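You operate a simulated robot arm through the tools that you are given. There is no shell and no other tool.

The job below is to be done with a simulated two-armed robot. You get a single attempt, and the scene is never put back.

TASK
Wind the orange cable in and seat its plug in the green cradle.
Fine: free the reel brake first, wind till the reel stops, then set the brake back on hold.

Only the result counts: the job must be done as asked and must still hold three seconds after the hand-in. Knocking over, shifting, dropping, spilling or breaking anything else fails it.

THE ROBOT
Two 7-joint arms with fingered hands on one trunk that stands fixed in place. Base frame: the origin is at the foot of the trunk, x ahead of it, y to its left, z up. Lengths are in mm, angles in rad, forces in N, time in s.
The left shoulder is at [60, 166, 976], the right one opposite. With the tool pointing down near the work surface each hand reaches from about 360 to 860 mm from the base axis, measured 20 degrees to its own side. Payload 5 kg a hand.
Tool frame (each hand has its own): the origin (TCP) lies between the finger pads and is the grasp point; the fingertips stand 32 mm ahead of it; z points along the fingers, y is the line along which they close. The gripper opens to 160 mm; its body begins 89 mm behind the TCP. The gripper is a hand of 3 fingers: y runs from the thumb to the fingers, the wrist lies at [0, 0, -267] in the tool frame, and closing takes about 1.5 s.
Orientation is told as [roll, pitch, yaw] about the base's x, y, z axes, in that order, counted from this pose: with the fingers straight down and closing along the base's y, the tool's x points along the base's -x, its y along +y and its z along -z.

THE INTERFACE
- The arms move only by the tool apply_moves. It takes "left_targets", "right_targets" or both (then of equal length, played together; a hand with none holds still); each is a list of rows, each an object (a shift or turn left out is 0, a gripper value left out holds the last) with "xyz": the shift along the tool's x, y, z in mm, a list of three; "rotation": the turn, a rotation vector about the tool's x, y, z in rad, a list of three; "hand": the gripper command, from -1 (shut) to 1 (fully open), values between in proportion. In form: [{"xyz": [x, y, z], "rotation": [ax, ay, az], "hand": hand}, ...]. A call has 1 to 20 rows; each row is the pose to reach, as a shift and turn from the pose commanded when the call began, along the tool's axes at that moment. Each row takes 0.2 s and may step no farther than 50 mm and 0.15 rad from the row before; otherwise, or with a gripper value out of range, the whole call is refused. A pose out of reach is approached as far as the arm can. The call stops where the force on the tool passes 90 N (or 10 N more than at its start, if that is more) or the arm is blocked; 0.2 s more then pass. The fingers move at their own pace (about 45 mm/s each) and stop on an object; they squeeze with about 26 N. The grip force told is the motor's: it shows also when the fingers shut on nothing. Time passes only in rows, and 0.2 s behind the last, so rows that repeat a pose let the fingers close. It gives the time, the measured TCP pose, the force on the tool (base axes), the opening and the grip force at its end, in the units of the frame above (readings bear some noise), with the torque about the TCP (base axes, N m) and any sound that the robot's microphone picked up.
- Cameras (640 x 400 px; columns grow to the right, rows downward): "scene" is now at [51.1, 5.3, 1620.5]; the picture's right is [0.08, -1.00, 0.00], its down [-0.69, -0.05, -0.72] and it looks along [0.72, 0.05, -0.69] (base axes); focal length 331 px, centre (320, 200). "left" rides on the left gripper at [-65, -4, -116] in its tool frame; the picture's right is [0.06, -1.00, 0.00], its down [0.87, 0.06, -0.49] and it looks along [0.49, 0.03, 0.87] (tool axes); focal length 261 px, centre (320, 200). "right" rides on the right gripper at [65, -4, -116] in its tool frame; the picture's right is [0.06, 1.00, 0.00], its down [-0.87, 0.05, -0.49] and it looks along [-0.49, 0.03, 0.87] (tool axes); focal length 261 px, centre (320, 200). There is no depth. A picture from a camera that has moved, and an enlarged one, comes with that camera's place and axes in the base frame and with its lens.
- snapshot(camera): a new picture of that camera. It takes no simulated time.
- raise_lower(by): slides the trunk up (or, below 0, down) by that many mm; the arms and the scene camera ride with it, the base frame stays. It gives what a move gives, with no picture.
- preshape(shape, hand): the hand has 3 fingers and takes this shape, open, in about a second: jaw (thumb against the fingers, like two jaws); tri (thumb and two fingers); tip (a fingertip pinch); poke (one finger out to press); point (the index stretched); flat (the hand flat); cup (the hand cupped); fist (a fist). The gripper value then closes the fingers along that shape, each until it touches; the sizes above hold for jaw. It gives what a move gives, with no picture.
- pan_tilt(pan, tilt): turns the head with the scene camera to pan (to the left, within 1.501 rad either way) and tilt (down, from -0.506 to 1.204), counted from straight ahead of the robot. It gives what a move gives.
- enlarge(camera, box): a new picture of the part [left, top, right, bottom] of that camera's present view, enlarged. It takes no simulated time.
- hand_in(): hands the job in; it is judged then, once.

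Places have to be worked out from the pictures, the camera data and where the tool is seen. Open the grippers and draw the arms clear of the work before you hand the job in, unless the task says otherwise.

The tools are called after "Call:" as name(argument=value, ...) on one line, values as JSON. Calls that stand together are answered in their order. apply_moves: Moves the arms, as the interface text tells. Its arguments: {"type":"object","properties":{"left_targets":{"type":"array"},"right_targets":{"type":"array"}},"required":[]} The other tools are called the same way: raise_lower (by) moves the trunk up or down; preshape (shape, hand) gives the hand a shape; pan_tilt (pan, tilt) turns the head that bears the scene camera; snapshot (camera) takes a picture; enlarge (camera, box) takes an enlarged picture of a part of a camera's view; hand_in () hands the job in.

At the start:

```text
time: 0.0
left_tcp_pos: [626.4, 281.4, 1175.8]
left_ee_rot: [-0.001, 0.001, 0.003]
left_wrist_force: [0.4, 0.1, 0.7]
left_wrist_torque: [0.01, -0.03, 0.0]
left_width: 160.0
left_grip_force: 0.0
left_shape: jaw
right_tcp_pos: [642.6, -249.5, 1108.6]
right_ee_rot: [0.002, 0.001, -0.001]
right_wrist_force: [0.0, -0.9, 0.8]
right_wrist_torque: [0.01, -0.02, 0.01]
right_width: 159.7
right_grip_force: 0.0
right_shape: jaw
trunk travel left (down, up): [-525.0, 65.0]
head pan, tilt (commanded): [0.077, 0.768]
```

scene: 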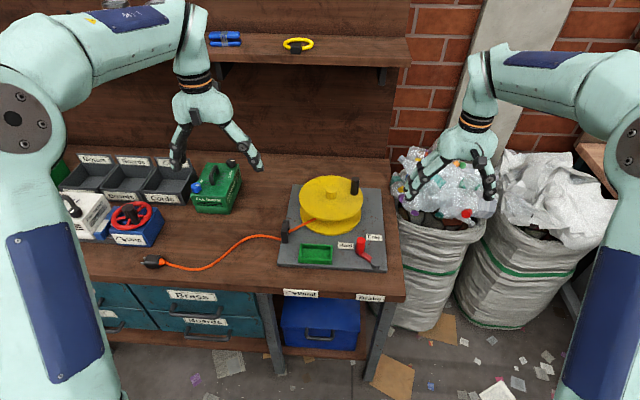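
right: 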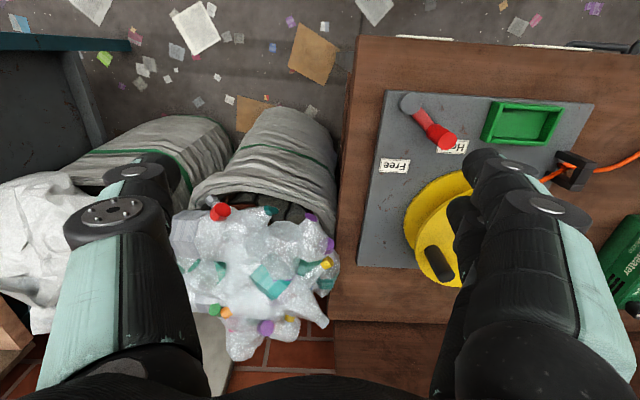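
left: 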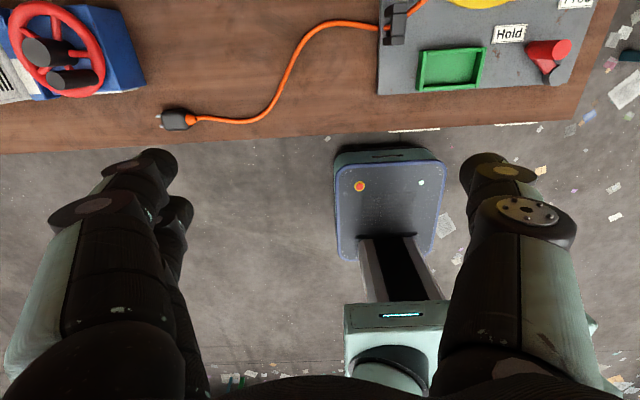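

I'll start by looking closely at the reel board and the plug in the scene camera.

Call:
enlarge(camera="scene", box=[260, 160, 420, 310])

Call:
enlarge(camera="scene", box=[60, 150, 300, 300])

Call:
enlarge(camera="right", box=[340, 60, 640, 300])

Call:
enlarge(camera="left", box=[140, 0, 640, 160])

```text
2.67 times, centred on (340, 235) of scene
camera zoom: at [51.1, 5.3, 1620.5], right [0.08, -1.0, 0.0], down [-0.69, -0.05, -0.72], along [0.72, 0.05, -0.69], focal length 883 px, centre (267, 107)
```

zoom: 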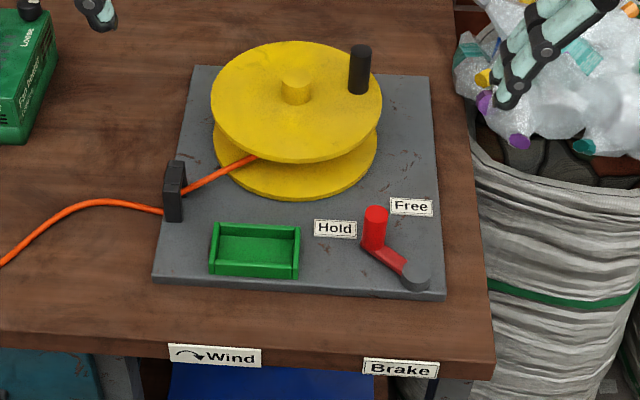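

```text
2.67 times, centred on (180, 225) of scene
camera zoom: at [51.1, 5.3, 1620.5], right [0.08, -1.0, 0.0], down [-0.69, -0.05, -0.72], along [0.72, 0.05, -0.69], focal length 883 px, centre (693, 133)
```

zoom: 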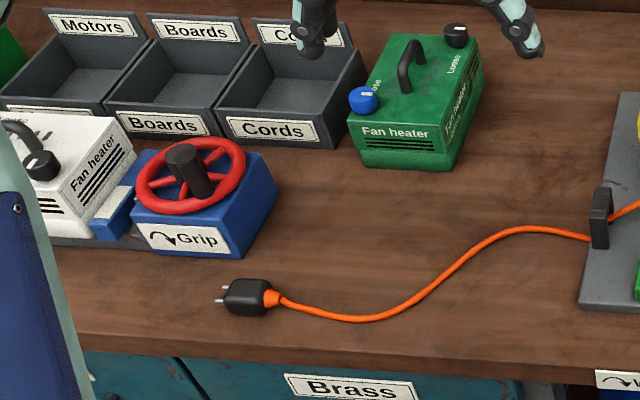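

```text
1.67 times, centred on (490, 180) of right
camera zoom: at [577.6, -254.9, 1226.3], right [-0.06, 1.0, 0.0], down [0.87, 0.05, 0.49], along [0.49, 0.03, -0.87], focal length 434 px, centre (37, 233)
```

zoom: 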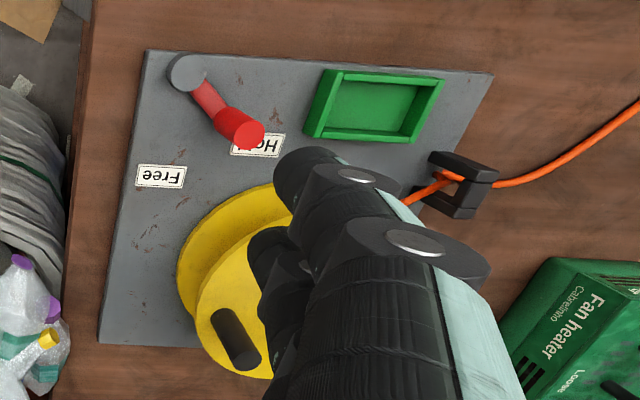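

```text
1.28 times, centred on (390, 80) of left
camera zoom: at [692.8, 277.6, 1291.1], right [-0.06, -1.0, 0.0], down [-0.87, 0.05, 0.49], along [-0.49, 0.03, -0.87], focal length 334 px, centre (230, 354)
```

zoom: 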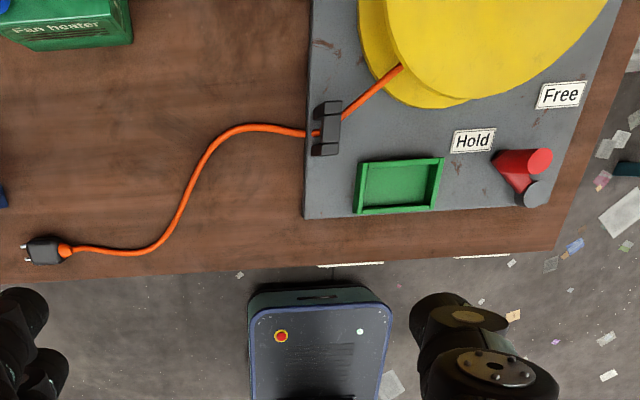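

The brake lever sits on Hold with its knob near (675, -71, 870). The plug is near (603, 551, 798) and the crank knob top is near (860, -49, 940). I'll bring the right hand over the brake for a closer look.

Call:
apply_moves(right_targets=[{"xyz": [10, 28, 22]}, {"xyz": [20, 56, 44]}, {"xyz": [30, 84, 66]}, {"xyz": [40, 112, 88]}, {"xyz": [42, 140, 108]}, {"xyz": [42, 140, 108]}])

Call:
snapshot(camera="right")

Call:
snapshot(camera="scene")

```text
time: 1.4
left_tcp_pos: [627.1, 280.3, 1175.8]
left_ee_rot: [0.001, -0.001, 0.0]
left_wrist_force: [-0.3, 0.6, -0.8]
left_wrist_torque: [0.02, -0.01, -0.03]
left_width: 159.9
left_grip_force: 0.1
left_shape: jaw
right_tcp_pos: [599.6, -110.8, 1000.5]
right_ee_rot: [0.001, 0.0, 0.0]
right_wrist_force: [-0.6, -0.3, -0.3]
right_wrist_torque: [0.05, -0.01, 0.0]
right_width: 160.0
right_grip_force: 0.1
right_shape: jaw
trunk travel left (down, up): [-525.0, 65.0]
head pan, tilt (commanded): [0.077, 0.768]
```

```text
taken
camera right: at [535.1, -115.3, 1117.5], right [-0.06, 1.0, 0.0], down [0.87, 0.05, 0.49], along [0.49, 0.03, -0.87], focal length 261 px, centre (320, 200)
```

right: 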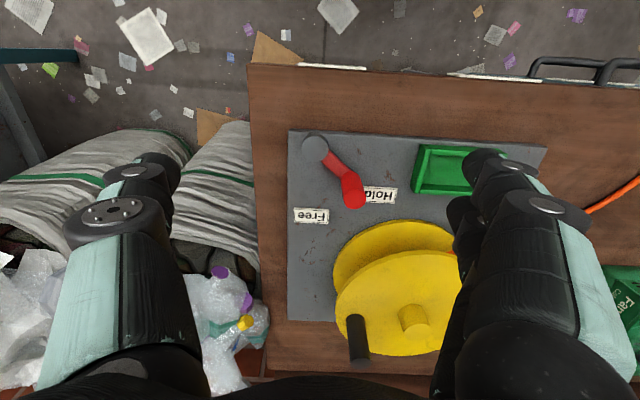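

```text
taken
camera scene: at [50.8, 4.9, 1620.6], right [0.08, -1.0, 0.0], down [-0.69, -0.05, -0.72], along [0.72, 0.05, -0.69], focal length 331 px, centre (320, 200)
```

scene: 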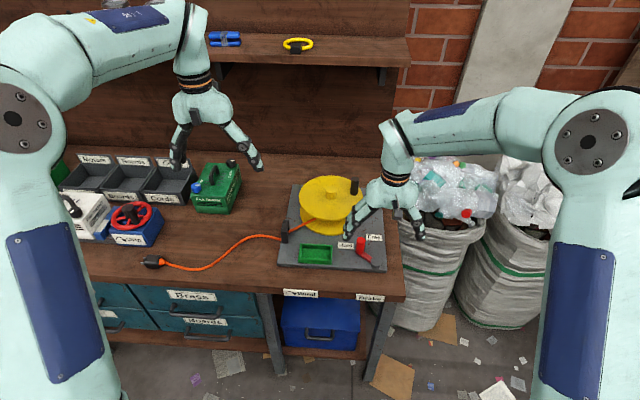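

The whole board now shows between the fingers. I'll enlarge it to measure.

Call:
enlarge(camera="right", box=[270, 110, 480, 241])

Call:
enlarge(camera="right", box=[280, 200, 520, 380])

```text
3.05 times, centred on (375, 176) of right
camera zoom: at [535.1, -115.3, 1117.5], right [-0.06, 1.0, 0.0], down [0.87, 0.05, 0.49], along [0.49, 0.03, -0.87], focal length 794 px, centre (152, 275)
```

zoom: 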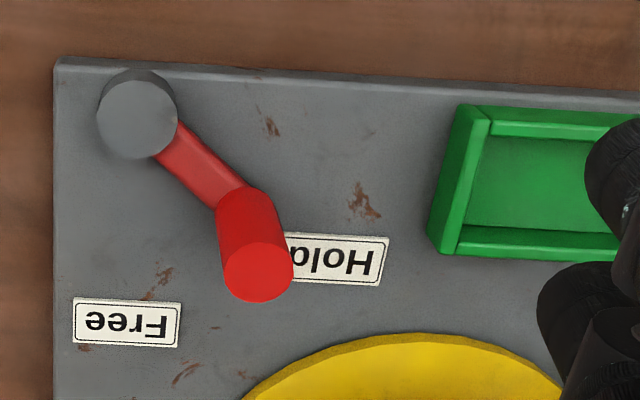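

```text
2.22 times, centred on (400, 290) of right
camera zoom: at [535.1, -115.3, 1117.5], right [-0.06, 1.0, 0.0], down [0.87, 0.05, 0.49], along [0.49, 0.03, -0.87], focal length 579 px, centre (142, 0)
```

zoom: 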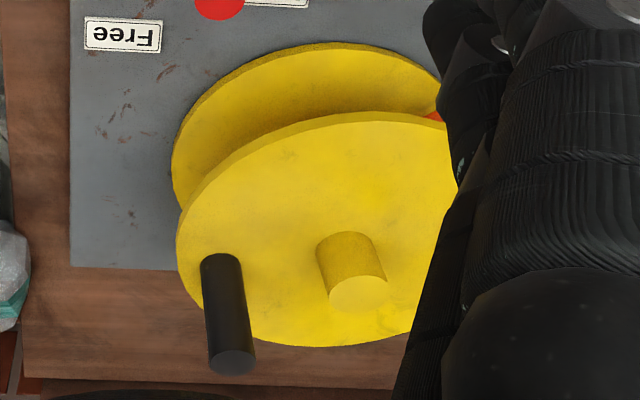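

The brake pivot is at about (631, -118, 828) and the red knob top at about (671, -70, 878). Free lies straight ahead (+x) of the pivot. I'll check the wind arrow and the cable path before moving the lever.

Call:
enlarge(camera="scene", box=[276, 282, 396, 306])

Call:
enlarge(camera="scene", box=[270, 170, 370, 250])

Call:
enlarge(camera="left", box=[370, 0, 600, 110])

```text
5.33 times, centred on (336, 294) of scene
camera zoom: at [50.8, 4.9, 1620.6], right [0.08, -1.0, 0.0], down [-0.69, -0.05, -0.72], along [0.72, 0.05, -0.69], focal length 1765 px, centre (235, -301)
```

zoom: 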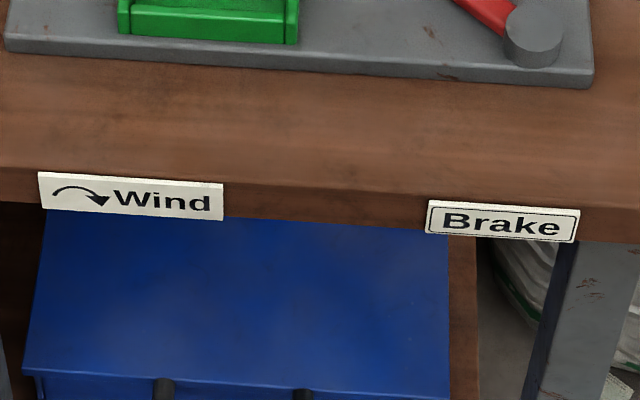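

```text
5.00 times, centred on (320, 210) of scene
camera zoom: at [50.8, 4.9, 1620.6], right [0.08, -1.0, 0.0], down [-0.69, -0.05, -0.72], along [0.72, 0.05, -0.69], focal length 1655 px, centre (320, 150)
```

zoom: 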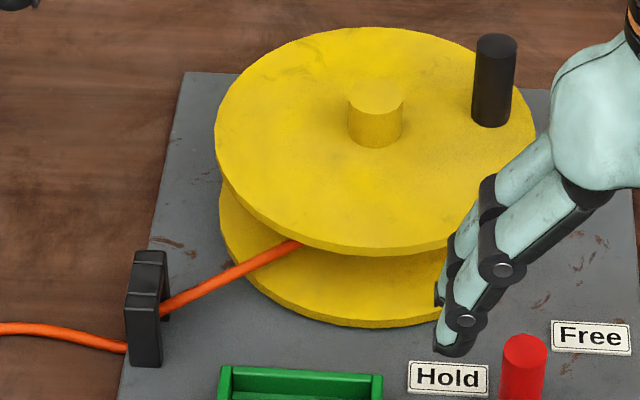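

```text
2.78 times, centred on (485, 55) of left
camera zoom: at [692.6, 277.1, 1291.3], right [-0.06, -1.0, 0.0], down [-0.87, 0.05, 0.49], along [-0.49, 0.03, -0.87], focal length 725 px, centre (-139, 604)
```

zoom: 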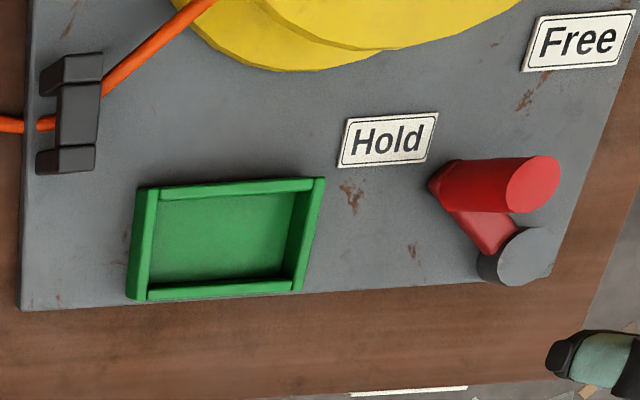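

The arrow shows winding clockwise, and I'll verify that from the cable's motion later. Next I'll narrow the right hand and hover over the red brake knob.

Call:
apply_moves(right_targets=[{"xyz": [-18, 10, 15], "hand": 0.0}, {"xyz": [-36, 21, 30], "hand": 0.0}, {"xyz": [-54, 31, 45], "hand": 0.0}, {"xyz": [-71, 41, 60], "hand": 0.0}, {"xyz": [-71, 41, 60], "hand": 0.0}, {"xyz": [-71, 41, 60], "hand": 0.0}])

Call:
snapshot(camera="right")

Call:
enlarge(camera="scene", box=[290, 160, 450, 280])

Call:
snapshot(camera="left")

```text
time: 2.8
left_tcp_pos: [626.9, 282.2, 1175.7]
left_ee_rot: [-0.001, 0.001, 0.002]
left_wrist_force: [-0.6, 0.7, -0.3]
left_wrist_torque: [0.0, 0.01, -0.04]
left_width: 159.8
left_grip_force: 0.1
left_shape: jaw
right_tcp_pos: [671.4, -69.7, 942.0]
right_ee_rot: [-0.001, 0.001, 0.001]
right_wrist_force: [0.0, -0.5, -0.4]
right_wrist_torque: [-0.02, -0.01, -0.01]
right_width: 80.6
right_grip_force: 0.0
right_shape: jaw
trunk travel left (down, up): [-525.0, 65.0]
head pan, tilt (commanded): [0.077, 0.768]
```

```text
taken
camera right: at [606.8, -73.5, 1058.4], right [-0.06, 1.0, 0.0], down [0.87, 0.05, 0.49], along [0.49, 0.03, -0.87], focal length 261 px, centre (320, 200)
```

right: 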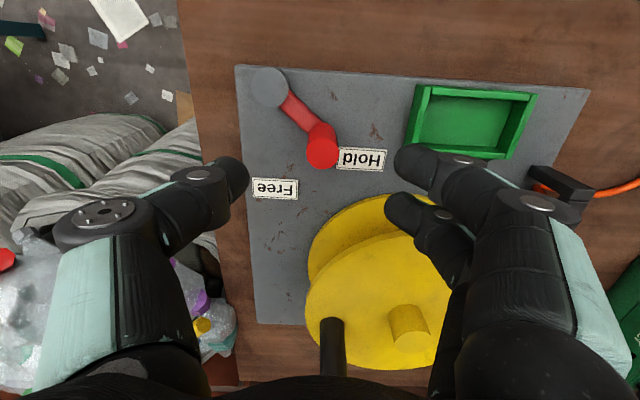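

```text
3.33 times, centred on (370, 220) of scene
camera zoom: at [51.3, 5.5, 1620.5], right [0.08, -1.0, 0.0], down [-0.69, -0.05, -0.72], along [0.72, 0.05, -0.69], focal length 1103 px, centre (153, 133)
```

zoom: 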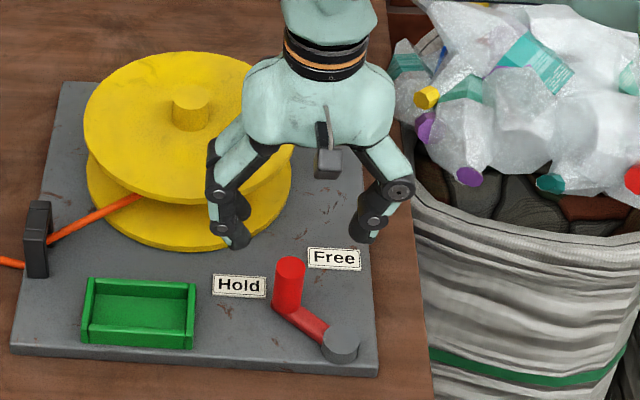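

```text
taken
camera left: at [693.0, 277.8, 1290.9], right [-0.06, -1.0, 0.0], down [-0.87, 0.05, 0.49], along [-0.49, 0.03, -0.87], focal length 261 px, centre (320, 200)
```

left: 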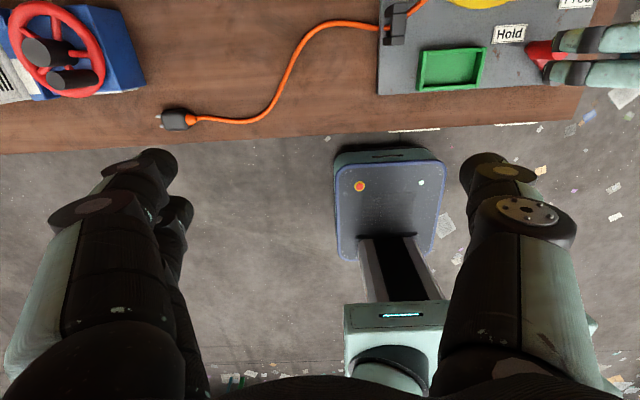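

The red knob top is at about (669, -69, 875), centered between the fingers. I'll descend to z≈868 and close on it.

Call:
apply_moves(right_targets=[{"xyz": [1, 1, 25]}, {"xyz": [1, 1, 50]}, {"xyz": [1, 1, 73]}, {"xyz": [1, 1, 73]}])

Call:
snapshot(camera="right")

Call:
enlarge(camera="scene", box=[290, 160, 450, 280])

```text
time: 3.8
left_tcp_pos: [625.7, 281.2, 1175.9]
left_ee_rot: [0.0, -0.001, 0.002]
left_wrist_force: [-0.3, 0.8, 0.0]
left_wrist_torque: [-0.02, 0.03, 0.02]
left_width: 160.1
left_grip_force: 0.1
left_shape: jaw
right_tcp_pos: [670.8, -67.3, 867.3]
right_ee_rot: [0.0, 0.001, 0.001]
right_wrist_force: [0.6, 1.1, -0.1]
right_wrist_torque: [0.02, -0.04, 0.0]
right_width: 80.7
right_grip_force: 0.1
right_shape: jaw
trunk travel left (down, up): [-525.0, 65.0]
head pan, tilt (commanded): [0.077, 0.768]
```

```text
taken
camera right: at [605.6, -71.7, 984.5], right [-0.06, 1.0, 0.0], down [0.87, 0.05, 0.49], along [0.49, 0.03, -0.87], focal length 261 px, centre (320, 200)
```

right: 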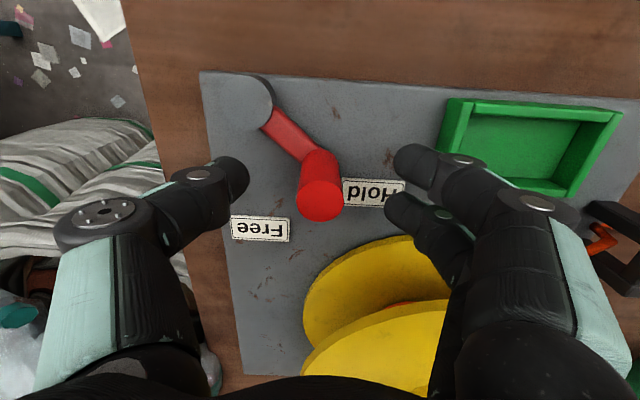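

```text
3.33 times, centred on (370, 220) of scene
camera zoom: at [50.8, 5.3, 1620.6], right [0.08, -1.0, 0.0], down [-0.69, -0.05, -0.72], along [0.72, 0.05, -0.69], focal length 1103 px, centre (153, 133)
```

zoom: 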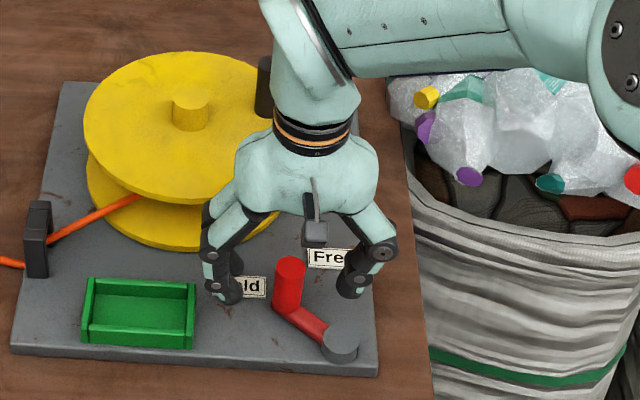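

The knob axis is about 4 mm nearer in x than the TCP. I'll shift slightly and close on the knob.

Call:
apply_moves(right_targets=[{"xyz": [4, -1, 0], "hand": -0.3}, {"xyz": [4, -1, 0], "hand": -0.6}, {"xyz": [4, -1, 0], "hand": -1}, {"xyz": [4, -1, 0], "hand": -1}, {"xyz": [4, -1, 0], "hand": -1}, {"xyz": [4, -1, 0], "hand": -1}])

Call:
snapshot(camera="right")

Call:
enlarge(camera="scene", box=[290, 160, 450, 280])

```text
time: 5.2
left_tcp_pos: [627.3, 281.7, 1176.8]
left_ee_rot: [0.001, 0.001, 0.0]
left_wrist_force: [0.8, 0.7, -0.2]
left_wrist_torque: [0.01, -0.01, 0.02]
left_width: 159.8
left_grip_force: 0.0
left_shape: jaw
right_tcp_pos: [667.9, -69.4, 867.0]
right_ee_rot: [0.0, 0.001, 0.0]
right_wrist_force: [-1.0, -2.6, -1.4]
right_wrist_torque: [-0.01, -0.01, 0.08]
right_width: 8.1
right_grip_force: 24.8
right_shape: jaw
trunk travel left (down, up): [-525.0, 65.0]
head pan, tilt (commanded): [0.077, 0.768]
```

```text
taken
camera right: at [602.1, -74.2, 984.6], right [-0.06, 1.0, 0.0], down [0.87, 0.05, 0.49], along [0.49, 0.03, -0.87], focal length 261 px, centre (320, 200)
```

right: 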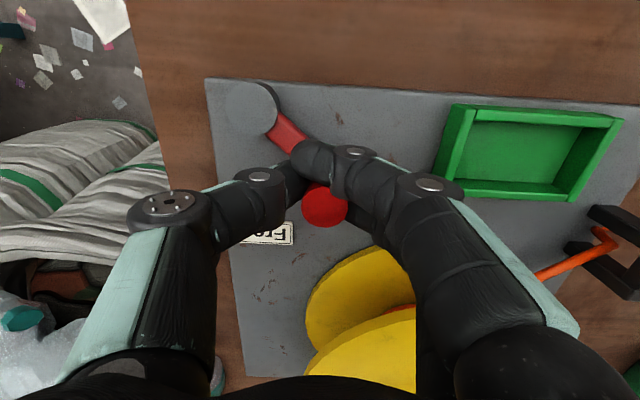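

```text
3.33 times, centred on (370, 220) of scene
camera zoom: at [51.1, 4.9, 1620.5], right [0.08, -1.0, 0.0], down [-0.69, -0.05, -0.72], along [0.72, 0.05, -0.69], focal length 1103 px, centre (153, 133)
```

zoom: 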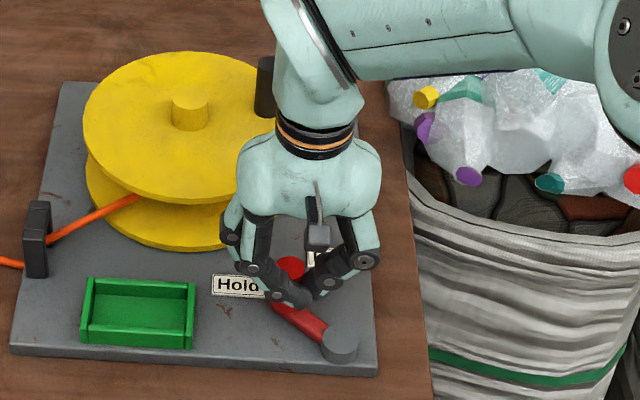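

The reported width is small, so I'll look closely to see how the fingers wrap the knob.

Call:
enlarge(camera="right", box=[220, 110, 440, 250])

Call:
enlarge(camera="scene", box=[330, 215, 410, 265])

Call:
enlarge(camera="left", box=[480, 0, 640, 100])

```text
2.86 times, centred on (330, 180) of right
camera zoom: at [602.1, -74.2, 984.6], right [-0.06, 1.0, 0.0], down [0.87, 0.05, 0.49], along [0.49, 0.03, -0.87], focal length 745 px, centre (291, 257)
```

zoom: 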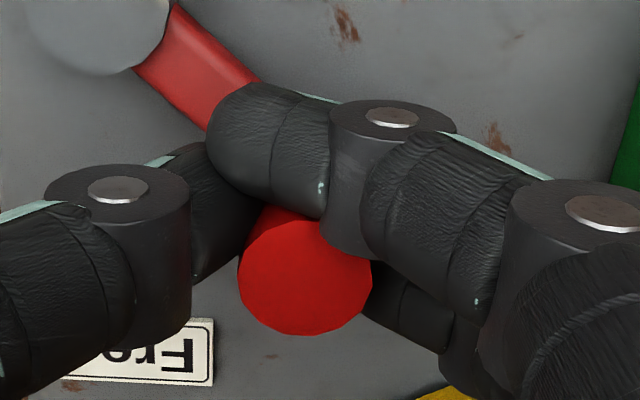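

```text
8.00 times, centred on (370, 240) of scene
camera zoom: at [51.1, 4.9, 1620.5], right [0.08, -1.0, 0.0], down [-0.69, -0.05, -0.72], along [0.72, 0.05, -0.69], focal length 2648 px, centre (-80, -120)
```

zoom: 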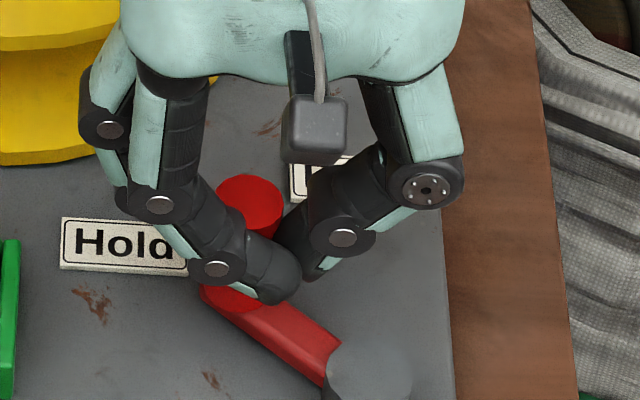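

```text
4.00 times, centred on (560, 50) of left
camera zoom: at [693.0, 277.0, 1291.1], right [-0.06, -1.0, 0.0], down [-0.87, 0.05, 0.49], along [-0.49, 0.03, -0.87], focal length 1043 px, centre (-640, 800)
```

zoom: 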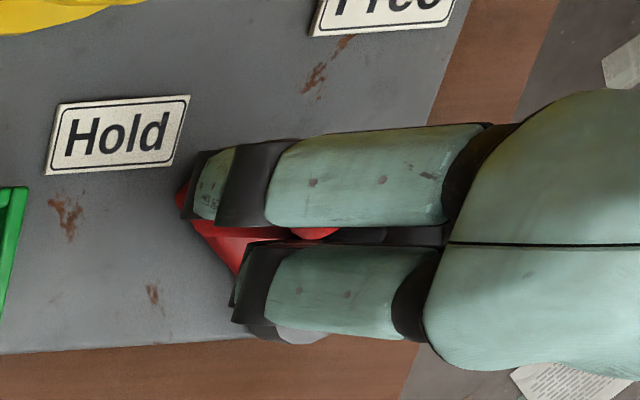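

The knob is caged by all three fingers. I'll swing it along its arc about the pivot toward Free, straight ahead of the pivot.

Call:
apply_moves(right_targets=[{"xyz": [-4.5, -4, 0], "hand": -1}, {"xyz": [-8.6, -8.5, 0]}, {"xyz": [-12, -13, 0]}, {"xyz": [-14.9, -17.4, 0]}, {"xyz": [-17.4, -22, 0]}, {"xyz": [-19.4, -27.2, 0]}, {"xyz": [-21, -32.5, 0]}, {"xyz": [-22.3, -37.7, 0]}, {"xyz": [-23, -43, 0]}, {"xyz": [-23.2, -47, 0]}, {"xyz": [-23.2, -47, 0]}])

Call:
snapshot(camera="right")

Call:
enlarge(camera="scene", box=[290, 160, 450, 280])

```text
time: 7.6
left_tcp_pos: [627.8, 282.5, 1174.1]
left_ee_rot: [0.0, 0.0, 0.001]
left_wrist_force: [-0.6, 0.7, 0.5]
left_wrist_torque: [0.0, 0.0, -0.02]
left_width: 159.9
left_grip_force: 0.1
left_shape: jaw
right_tcp_pos: [690.7, -117.7, 869.5]
right_ee_rot: [0.0, -0.002, 0.0]
right_wrist_force: [7.2, 11.7, -0.1]
right_wrist_torque: [0.27, -0.36, -0.76]
right_width: 6.8
right_grip_force: 25.9
right_shape: jaw
trunk travel left (down, up): [-525.0, 65.0]
head pan, tilt (commanded): [0.077, 0.768]
```

```text
taken
camera right: at [626.4, -120.7, 986.2], right [-0.06, 1.0, 0.0], down [0.87, 0.06, 0.49], along [0.49, 0.03, -0.87], focal length 261 px, centre (320, 200)
```

right: 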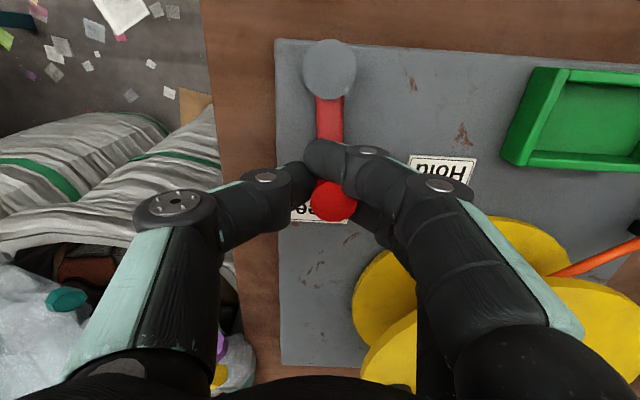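

```text
3.33 times, centred on (370, 220) of scene
camera zoom: at [51.7, 6.6, 1620.6], right [0.08, -1.0, 0.0], down [-0.69, -0.05, -0.72], along [0.72, 0.05, -0.7], focal length 1103 px, centre (153, 133)
```

zoom: 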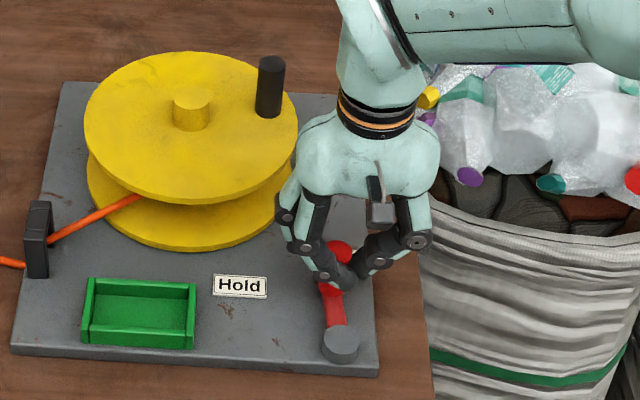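

The lever now points straight at Free and is pushing back with about 12 N. I'll nudge it a little farther to confirm it's at its stop.

Call:
apply_moves(right_targets=[{"xyz": [0, -3, 0], "hand": -1}, {"xyz": [0, -6, 0]}, {"xyz": [0, -6, 0]}, {"xyz": [0, -1, 0]}, {"xyz": [0, 1, 0]}, {"xyz": [0, 1, 0]}])

Call:
snapshot(camera="right")

```text
time: 9.0
left_tcp_pos: [628.3, 280.9, 1175.4]
left_ee_rot: [0.0, 0.001, 0.0]
left_wrist_force: [0.0, 0.1, 0.4]
left_wrist_torque: [0.0, 0.0, 0.02]
left_width: 159.9
left_grip_force: 0.0
left_shape: jaw
right_tcp_pos: [690.7, -115.3, 868.8]
right_ee_rot: [0.001, 0.0, 0.001]
right_wrist_force: [15.5, 4.5, 10.6]
right_wrist_torque: [0.22, -0.56, -0.3]
right_width: 7.5
right_grip_force: 26.5
right_shape: jaw
trunk travel left (down, up): [-525.0, 65.0]
head pan, tilt (commanded): [0.077, 0.768]
```

```text
taken
camera right: at [625.8, -119.5, 985.2], right [-0.06, 1.0, 0.0], down [0.87, 0.05, 0.49], along [0.49, 0.03, -0.87], focal length 261 px, centre (320, 200)
```

right: 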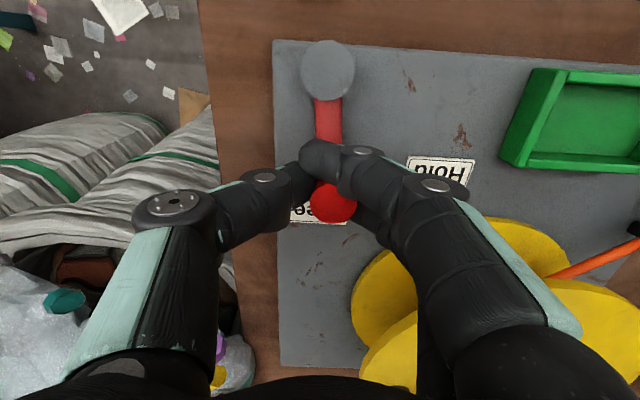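

The lever is at its Free stop. I'll open the fingers and lift clear.

Call:
apply_moves(right_targets=[{"xyz": [0, 0, 0], "hand": 0.0}, {"xyz": [0, 0, 0], "hand": 0.0}, {"xyz": [0, 0, 0], "hand": 0.0}, {"xyz": [0, 0, 0], "hand": 0.0}, {"xyz": [0, 0, 0], "hand": 0.0}, {"xyz": [0, 0, 0], "hand": 0.0}, {"xyz": [0, 0, -30], "hand": 0.0}, {"xyz": [0, 0, -75], "hand": 0.0}, {"xyz": [0, 0, -120], "hand": 0.0}, {"xyz": [0, 0, -160], "hand": 0.0}, {"xyz": [0, 0, -160], "hand": 0.0}])

Call:
snapshot(camera="right")

Call:
snapshot(camera="scene")

```text
time: 11.4
left_tcp_pos: [627.8, 281.6, 1175.8]
left_ee_rot: [-0.001, 0.0, 0.001]
left_wrist_force: [0.5, -0.3, -0.1]
left_wrist_torque: [0.01, -0.03, -0.02]
left_width: 159.8
left_grip_force: 0.1
left_shape: jaw
right_tcp_pos: [689.4, -115.2, 1027.3]
right_ee_rot: [-0.001, 0.0, -0.001]
right_wrist_force: [0.3, -0.2, 0.4]
right_wrist_torque: [-0.02, -0.01, 0.02]
right_width: 79.3
right_grip_force: 0.1
right_shape: jaw
trunk travel left (down, up): [-525.0, 65.0]
head pan, tilt (commanded): [0.077, 0.768]
```

```text
taken
camera right: at [625.1, -119.3, 1144.8], right [-0.06, 1.0, 0.0], down [0.87, 0.06, 0.49], along [0.49, 0.03, -0.87], focal length 261 px, centre (320, 200)
```

right: 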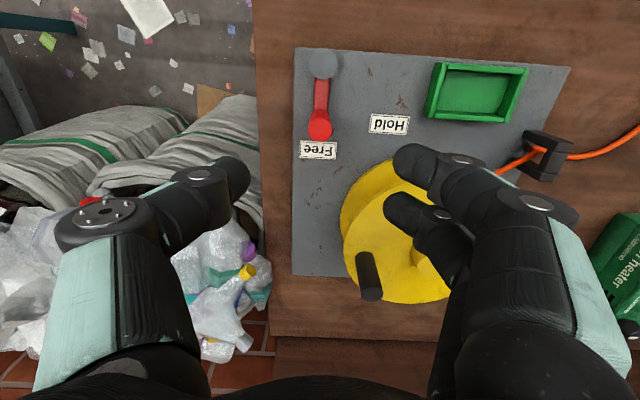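

```text
taken
camera scene: at [51.3, 5.4, 1620.5], right [0.08, -1.0, 0.0], down [-0.69, -0.05, -0.72], along [0.72, 0.05, -0.69], focal length 331 px, centre (320, 200)
```

scene: 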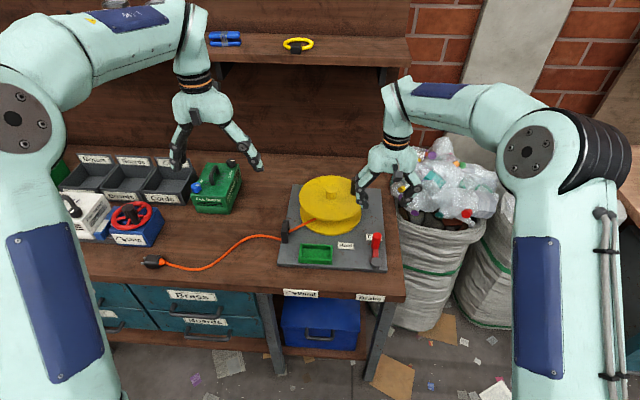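

The brake now reads Free. Before cranking I want to know which side of the drum the cable enters, so I'll zoom on the fairlead.

Call:
enlarge(camera="right", box=[460, 110, 600, 200])

Call:
enlarge(camera="right", box=[320, 150, 480, 320])

Call:
enlarge(camera="scene", box=[270, 170, 370, 250])

```text
4.44 times, centred on (530, 155) of right
camera zoom: at [625.1, -119.3, 1144.8], right [-0.06, 1.0, 0.0], down [0.87, 0.06, 0.49], along [0.49, 0.03, -0.87], focal length 1158 px, centre (-613, 400)
```

zoom: 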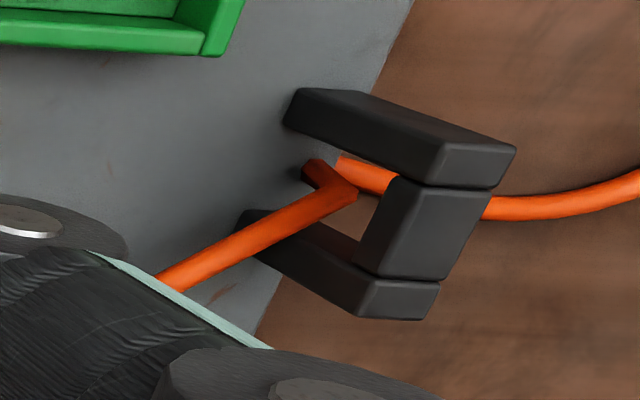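

```text
2.35 times, centred on (400, 235) of right
camera zoom: at [625.1, -119.3, 1144.8], right [-0.06, 1.0, 0.0], down [0.87, 0.06, 0.49], along [0.49, 0.03, -0.87], focal length 613 px, centre (132, 118)
```

zoom: 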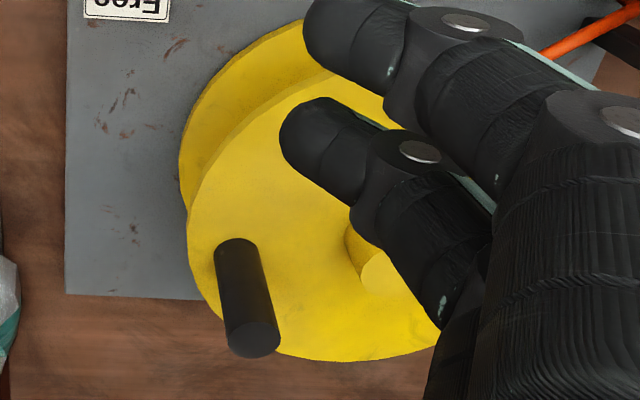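

```text
5.00 times, centred on (320, 210) of scene
camera zoom: at [51.3, 5.4, 1620.5], right [0.08, -1.0, 0.0], down [-0.69, -0.05, -0.72], along [0.72, 0.05, -0.69], focal length 1655 px, centre (320, 150)
```

zoom: 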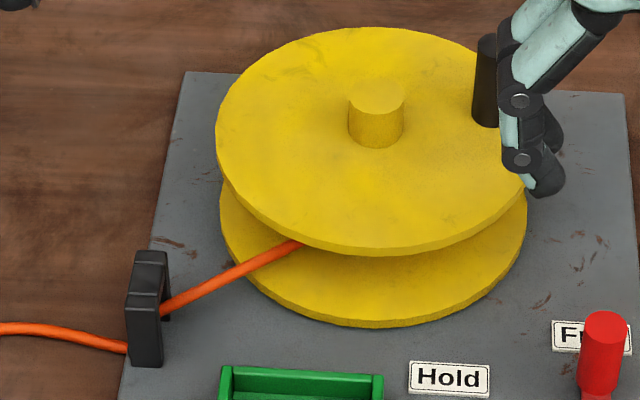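

Pushing the crank all the way round needs reach to x≈910. I'll raise the trunk, then bring the right hand in tilted forward about 0.6 rad with a narrowed grip, and stop short of the crank knob.

Call:
raise_lower(by=60)

Call:
apply_moves(right_targets=[{"xyz": [-20, 12, 10], "rotation": [0, -0.12, 0], "hand": -0.3}, {"xyz": [-40, 25, 25], "rotation": [0, -0.24, 0], "hand": -0.3}, {"xyz": [-65, 38, 40], "rotation": [0, -0.36, 0], "hand": -0.3}, {"xyz": [-90, 50, 60], "rotation": [0, -0.48, 0], "hand": -0.3}, {"xyz": [-115, 63, 80], "rotation": [0, -0.6, 0], "hand": -0.3}, {"xyz": [-115, 63, 80], "rotation": [0, -0.6, 0], "hand": -0.3}])

Call:
snapshot(camera="right")

Call:
snapshot(camera="scene")

```text
time: 12.4
left_tcp_pos: [627.0, 282.5, 1235.9]
left_ee_rot: [-0.001, 0.001, 0.0]
left_wrist_force: [0.5, -0.6, -0.5]
left_wrist_torque: [0.02, 0.0, 0.02]
left_width: 160.0
left_grip_force: 0.1
left_shape: jaw
right_tcp_pos: [690.4, -115.1, 1087.4]
right_ee_rot: [0.0, 0.001, 0.0]
right_wrist_force: [0.7, -1.0, 0.0]
right_wrist_torque: [0.0, 0.0, -0.01]
right_width: 79.4
right_grip_force: 0.0
right_shape: jaw
trunk travel left (down, up): [-585.0, 5.0]
head pan, tilt (commanded): [0.077, 0.768]
```

```text
time: 13.8
left_tcp_pos: [626.0, 281.1, 1235.4]
left_ee_rot: [-0.001, 0.001, 0.0]
left_wrist_force: [0.6, -0.4, 0.3]
left_wrist_torque: [-0.01, 0.04, -0.02]
left_width: 160.0
left_grip_force: 0.0
left_shape: jaw
right_tcp_pos: [803.9, -51.8, 1006.8]
right_ee_rot: [0.001, -0.601, 0.001]
right_wrist_force: [0.0, -0.5, 0.6]
right_wrist_torque: [0.02, -0.02, 0.0]
right_width: 56.5
right_grip_force: 0.2
right_shape: jaw
trunk travel left (down, up): [-585.0, 5.0]
head pan, tilt (commanded): [0.077, 0.768]
```

```text
taken
camera right: at [684.4, -54.7, 1067.0], right [-0.05, 1.0, -0.03], down [0.44, 0.05, 0.9], along [0.9, 0.03, -0.44], focal length 261 px, centre (320, 200)
```

right: 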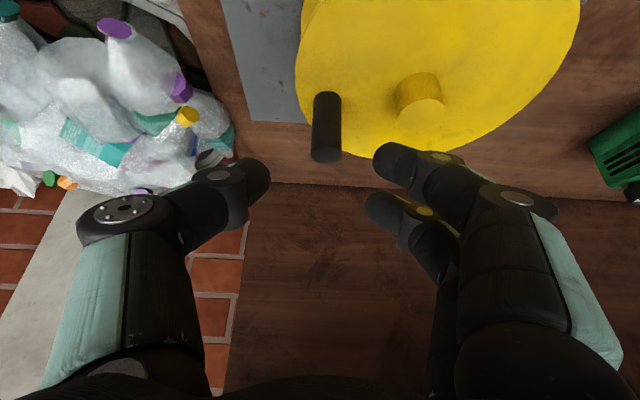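

```text
taken
camera scene: at [50.6, 4.7, 1680.6], right [0.08, -1.0, 0.0], down [-0.69, -0.05, -0.72], along [0.72, 0.06, -0.69], focal length 331 px, centre (320, 200)
```

scene: 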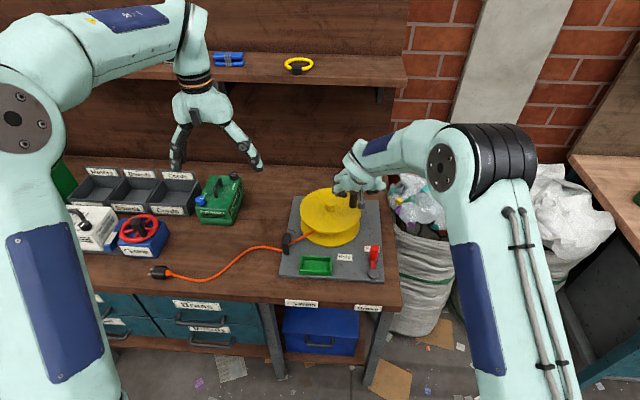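

The crank knob stands at about (850, -47) with its top at z≈946. I'll advance along the tool axis toward it and check alignment before the last bit.

Call:
apply_moves(right_targets=[{"xyz": [1, 4, 20]}, {"xyz": [1, 4, 40]}, {"xyz": [2, 4, 55]}, {"xyz": [2, 4, 55]}])

Call:
snapshot(camera="right")

Call:
enlarge(camera="scene", box=[280, 170, 400, 290])

Call:
enlarge(camera="left", box=[370, 0, 640, 130])

```text
time: 14.8
left_tcp_pos: [626.8, 282.3, 1236.4]
left_ee_rot: [0.0, 0.0, 0.002]
left_wrist_force: [0.1, 0.2, -0.5]
left_wrist_torque: [0.01, -0.06, 0.0]
left_width: 159.7
left_grip_force: 0.0
left_shape: jaw
right_tcp_pos: [835.1, -47.8, 961.0]
right_ee_rot: [0.001, -0.601, 0.001]
right_wrist_force: [-0.2, -0.6, -0.4]
right_wrist_torque: [0.04, 0.0, -0.02]
right_width: 56.4
right_grip_force: 0.0
right_shape: jaw
trunk travel left (down, up): [-585.0, 5.0]
head pan, tilt (commanded): [0.077, 0.768]
```

```text
taken
camera right: at [716.3, -51.6, 1021.0], right [-0.05, 1.0, -0.03], down [0.44, 0.05, 0.9], along [0.9, 0.03, -0.44], focal length 261 px, centre (320, 200)
```

right: 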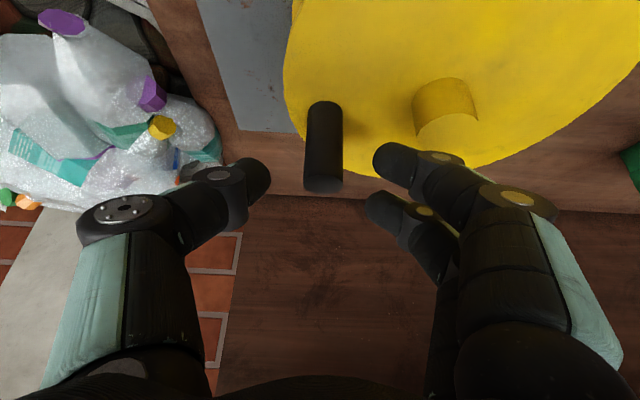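

```text
3.33 times, centred on (340, 230) of scene
camera zoom: at [50.7, 5.5, 1680.6], right [0.08, -1.0, 0.0], down [-0.69, -0.05, -0.72], along [0.72, 0.05, -0.69], focal length 1103 px, centre (253, 100)
```

zoom: 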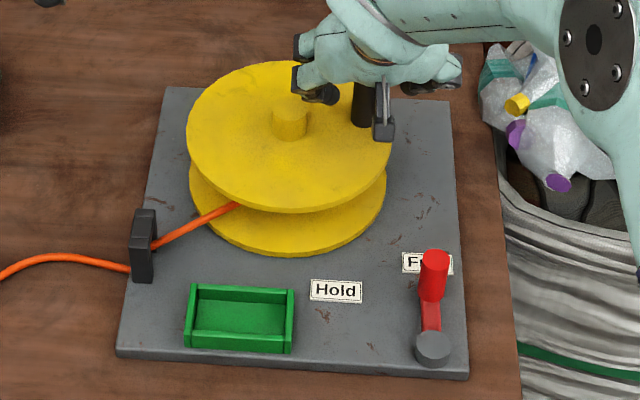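

```text
2.37 times, centred on (505, 65) of left
camera zoom: at [692.5, 277.9, 1351.3], right [-0.06, -1.0, 0.0], down [-0.87, 0.05, 0.49], along [-0.49, 0.03, -0.87], focal length 618 px, centre (-118, 520)
```

zoom: 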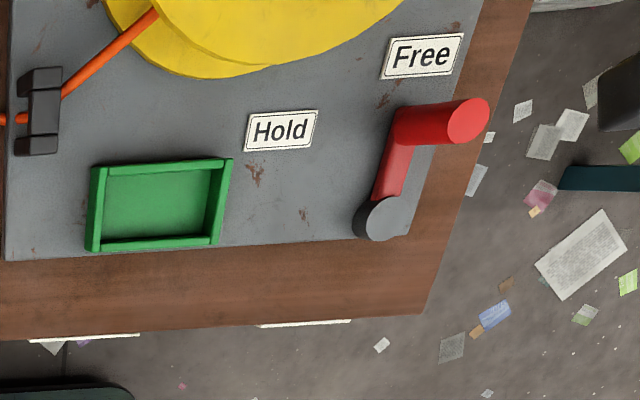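

The knob is centered between the fingers. I'll advance 30 mm more and close on it.

Call:
apply_moves(right_targets=[{"xyz": [0, 1, 15]}, {"xyz": [0, 1, 30]}, {"xyz": [0, 1, 30]}, {"xyz": [0, 1, 30], "hand": -1}, {"xyz": [0, 1, 30], "hand": -1}, {"xyz": [0, 1, 30], "hand": -1}, {"xyz": [0, 1, 30], "hand": -1}, {"xyz": [0, 1, 30], "hand": -1}])

Call:
snapshot(camera="right")

Call:
enlarge(camera="scene", box=[280, 170, 400, 290])

```text
time: 16.6
left_tcp_pos: [626.5, 281.8, 1235.1]
left_ee_rot: [0.0, 0.0, 0.002]
left_wrist_force: [-0.4, 0.2, 0.3]
left_wrist_torque: [-0.02, 0.0, -0.04]
left_width: 159.6
left_grip_force: 0.1
left_shape: jaw
right_tcp_pos: [853.3, -47.9, 937.7]
right_ee_rot: [0.001, -0.596, 0.0]
right_wrist_force: [1.3, -0.5, -2.1]
right_wrist_torque: [0.02, 0.04, -0.04]
right_width: 15.0
right_grip_force: 26.0
right_shape: jaw
trunk travel left (down, up): [-585.0, 5.0]
head pan, tilt (commanded): [0.077, 0.768]
```

```text
taken
camera right: at [734.0, -51.7, 996.6], right [-0.05, 1.0, -0.04], down [0.44, 0.05, 0.9], along [0.9, 0.03, -0.44], focal length 261 px, centre (320, 200)
```

right: 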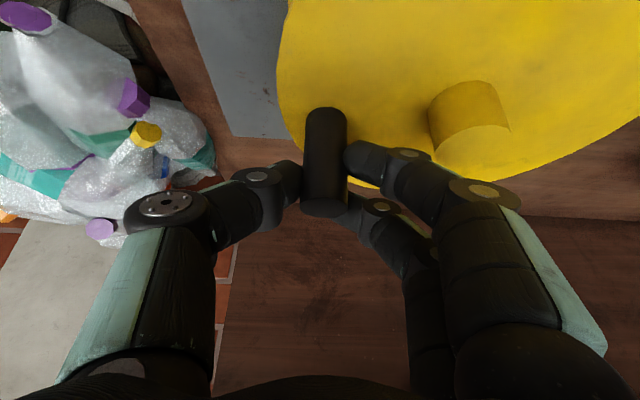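

```text
3.33 times, centred on (340, 230) of scene
camera zoom: at [51.4, 5.5, 1680.5], right [0.08, -1.0, 0.0], down [-0.69, -0.05, -0.72], along [0.72, 0.05, -0.69], focal length 1103 px, centre (253, 100)
```

zoom: 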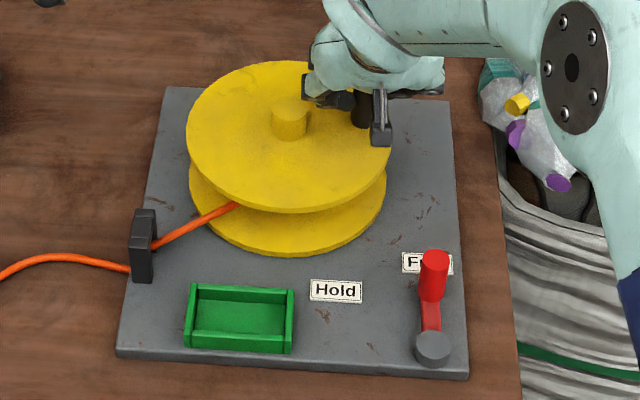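

The grip is good, with the thumb on one side and two fingers on the other. I'll test the labelled clockwise direction by 20° and watch the force and cable.

Call:
apply_moves(right_targets=[{"xyz": [4.9, -1.4, -3.3], "hand": -1}, {"xyz": [10.2, -2.4, -6.9]}, {"xyz": [15.4, -2.8, -10.6]}, {"xyz": [20.7, -2.6, -14.2]}, {"xyz": [20.7, -2.6, -14.2]}])

Call:
enlarge(camera="scene", box=[280, 170, 400, 290])

Call:
snapshot(camera="left")

Call:
snapshot(camera="right")

```text
time: 17.8
left_tcp_pos: [626.5, 282.4, 1234.7]
left_ee_rot: [0.0, 0.001, 0.003]
left_wrist_force: [0.5, -0.1, 0.5]
left_wrist_torque: [-0.03, -0.01, -0.01]
left_width: 160.0
left_grip_force: 0.0
left_shape: jaw
right_tcp_pos: [825.6, -50.5, 935.8]
right_ee_rot: [-0.001, -0.6, 0.002]
right_wrist_force: [3.1, -1.8, -1.8]
right_wrist_torque: [0.1, 0.01, -0.28]
right_width: 14.5
right_grip_force: 26.4
right_shape: jaw
trunk travel left (down, up): [-585.0, 5.0]
head pan, tilt (commanded): [0.077, 0.768]
```

```text
3.33 times, centred on (340, 230) of scene
camera zoom: at [51.6, 5.3, 1680.5], right [0.08, -1.0, 0.0], down [-0.69, -0.05, -0.72], along [0.72, 0.05, -0.69], focal length 1103 px, centre (253, 100)
```

zoom: 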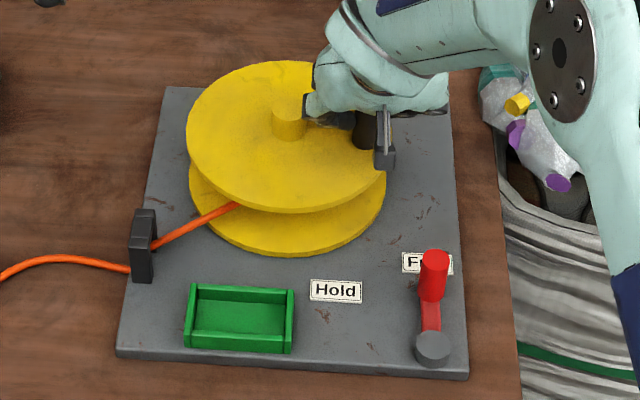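

```text
taken
camera left: at [693.2, 277.6, 1350.9], right [-0.06, -1.0, 0.0], down [-0.87, 0.05, 0.49], along [-0.49, 0.03, -0.87], focal length 261 px, centre (320, 200)
```

left: 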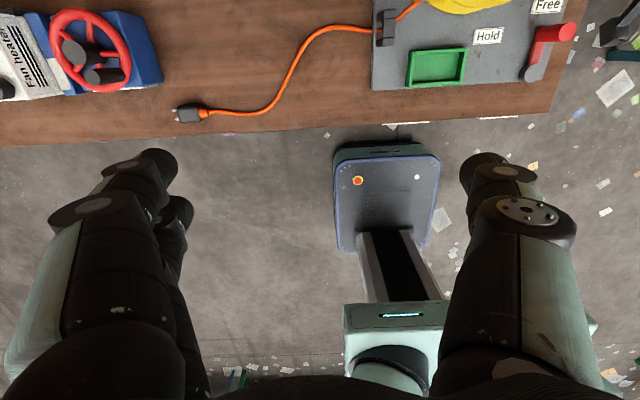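

```text
taken
camera right: at [707.0, -54.3, 996.7], right [-0.05, 1.0, -0.04], down [0.44, 0.05, 0.9], along [0.9, 0.03, -0.44], focal length 261 px, centre (320, 200)
```

right: 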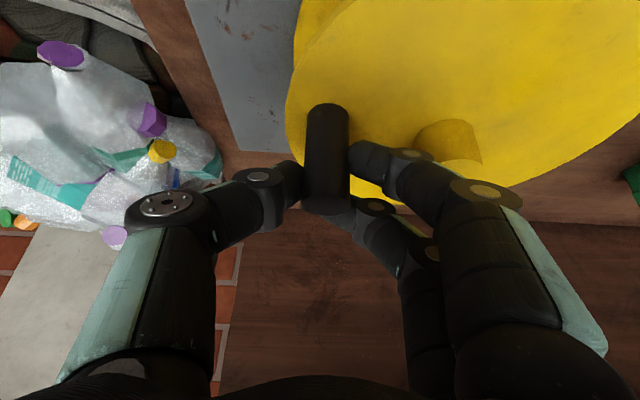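

The reel turns freely at about 3 N. I'll record the plug and cable as a baseline before turning further.

Call:
enlarge(camera="scene", box=[130, 220, 310, 300])

Call:
enlarge(camera="left", box=[150, 0, 470, 140])

```text
3.56 times, centred on (220, 260) of scene
camera zoom: at [51.6, 5.3, 1680.5], right [0.08, -1.0, 0.0], down [-0.69, -0.05, -0.72], along [0.72, 0.05, -0.69], focal length 1177 px, centre (676, -13)
```

zoom: 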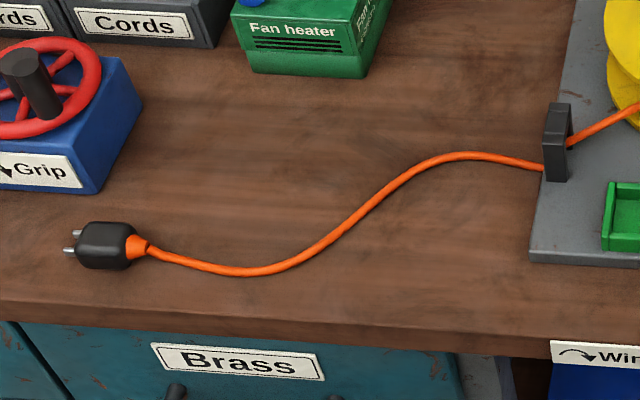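

```text
2.00 times, centred on (310, 70) of left
camera zoom: at [693.2, 277.6, 1350.9], right [-0.06, -1.0, 0.0], down [-0.87, 0.05, 0.49], along [-0.49, 0.03, -0.87], focal length 521 px, centre (340, 460)
```

zoom: 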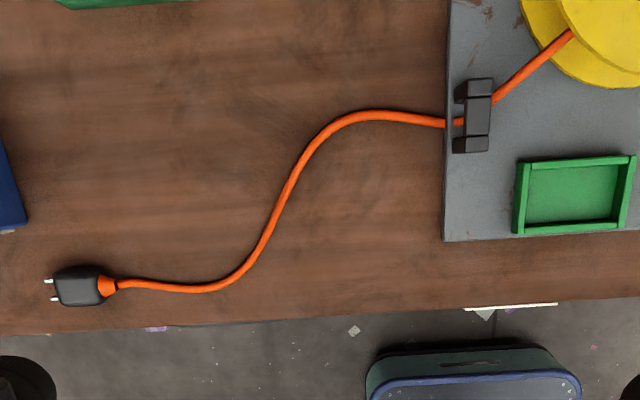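

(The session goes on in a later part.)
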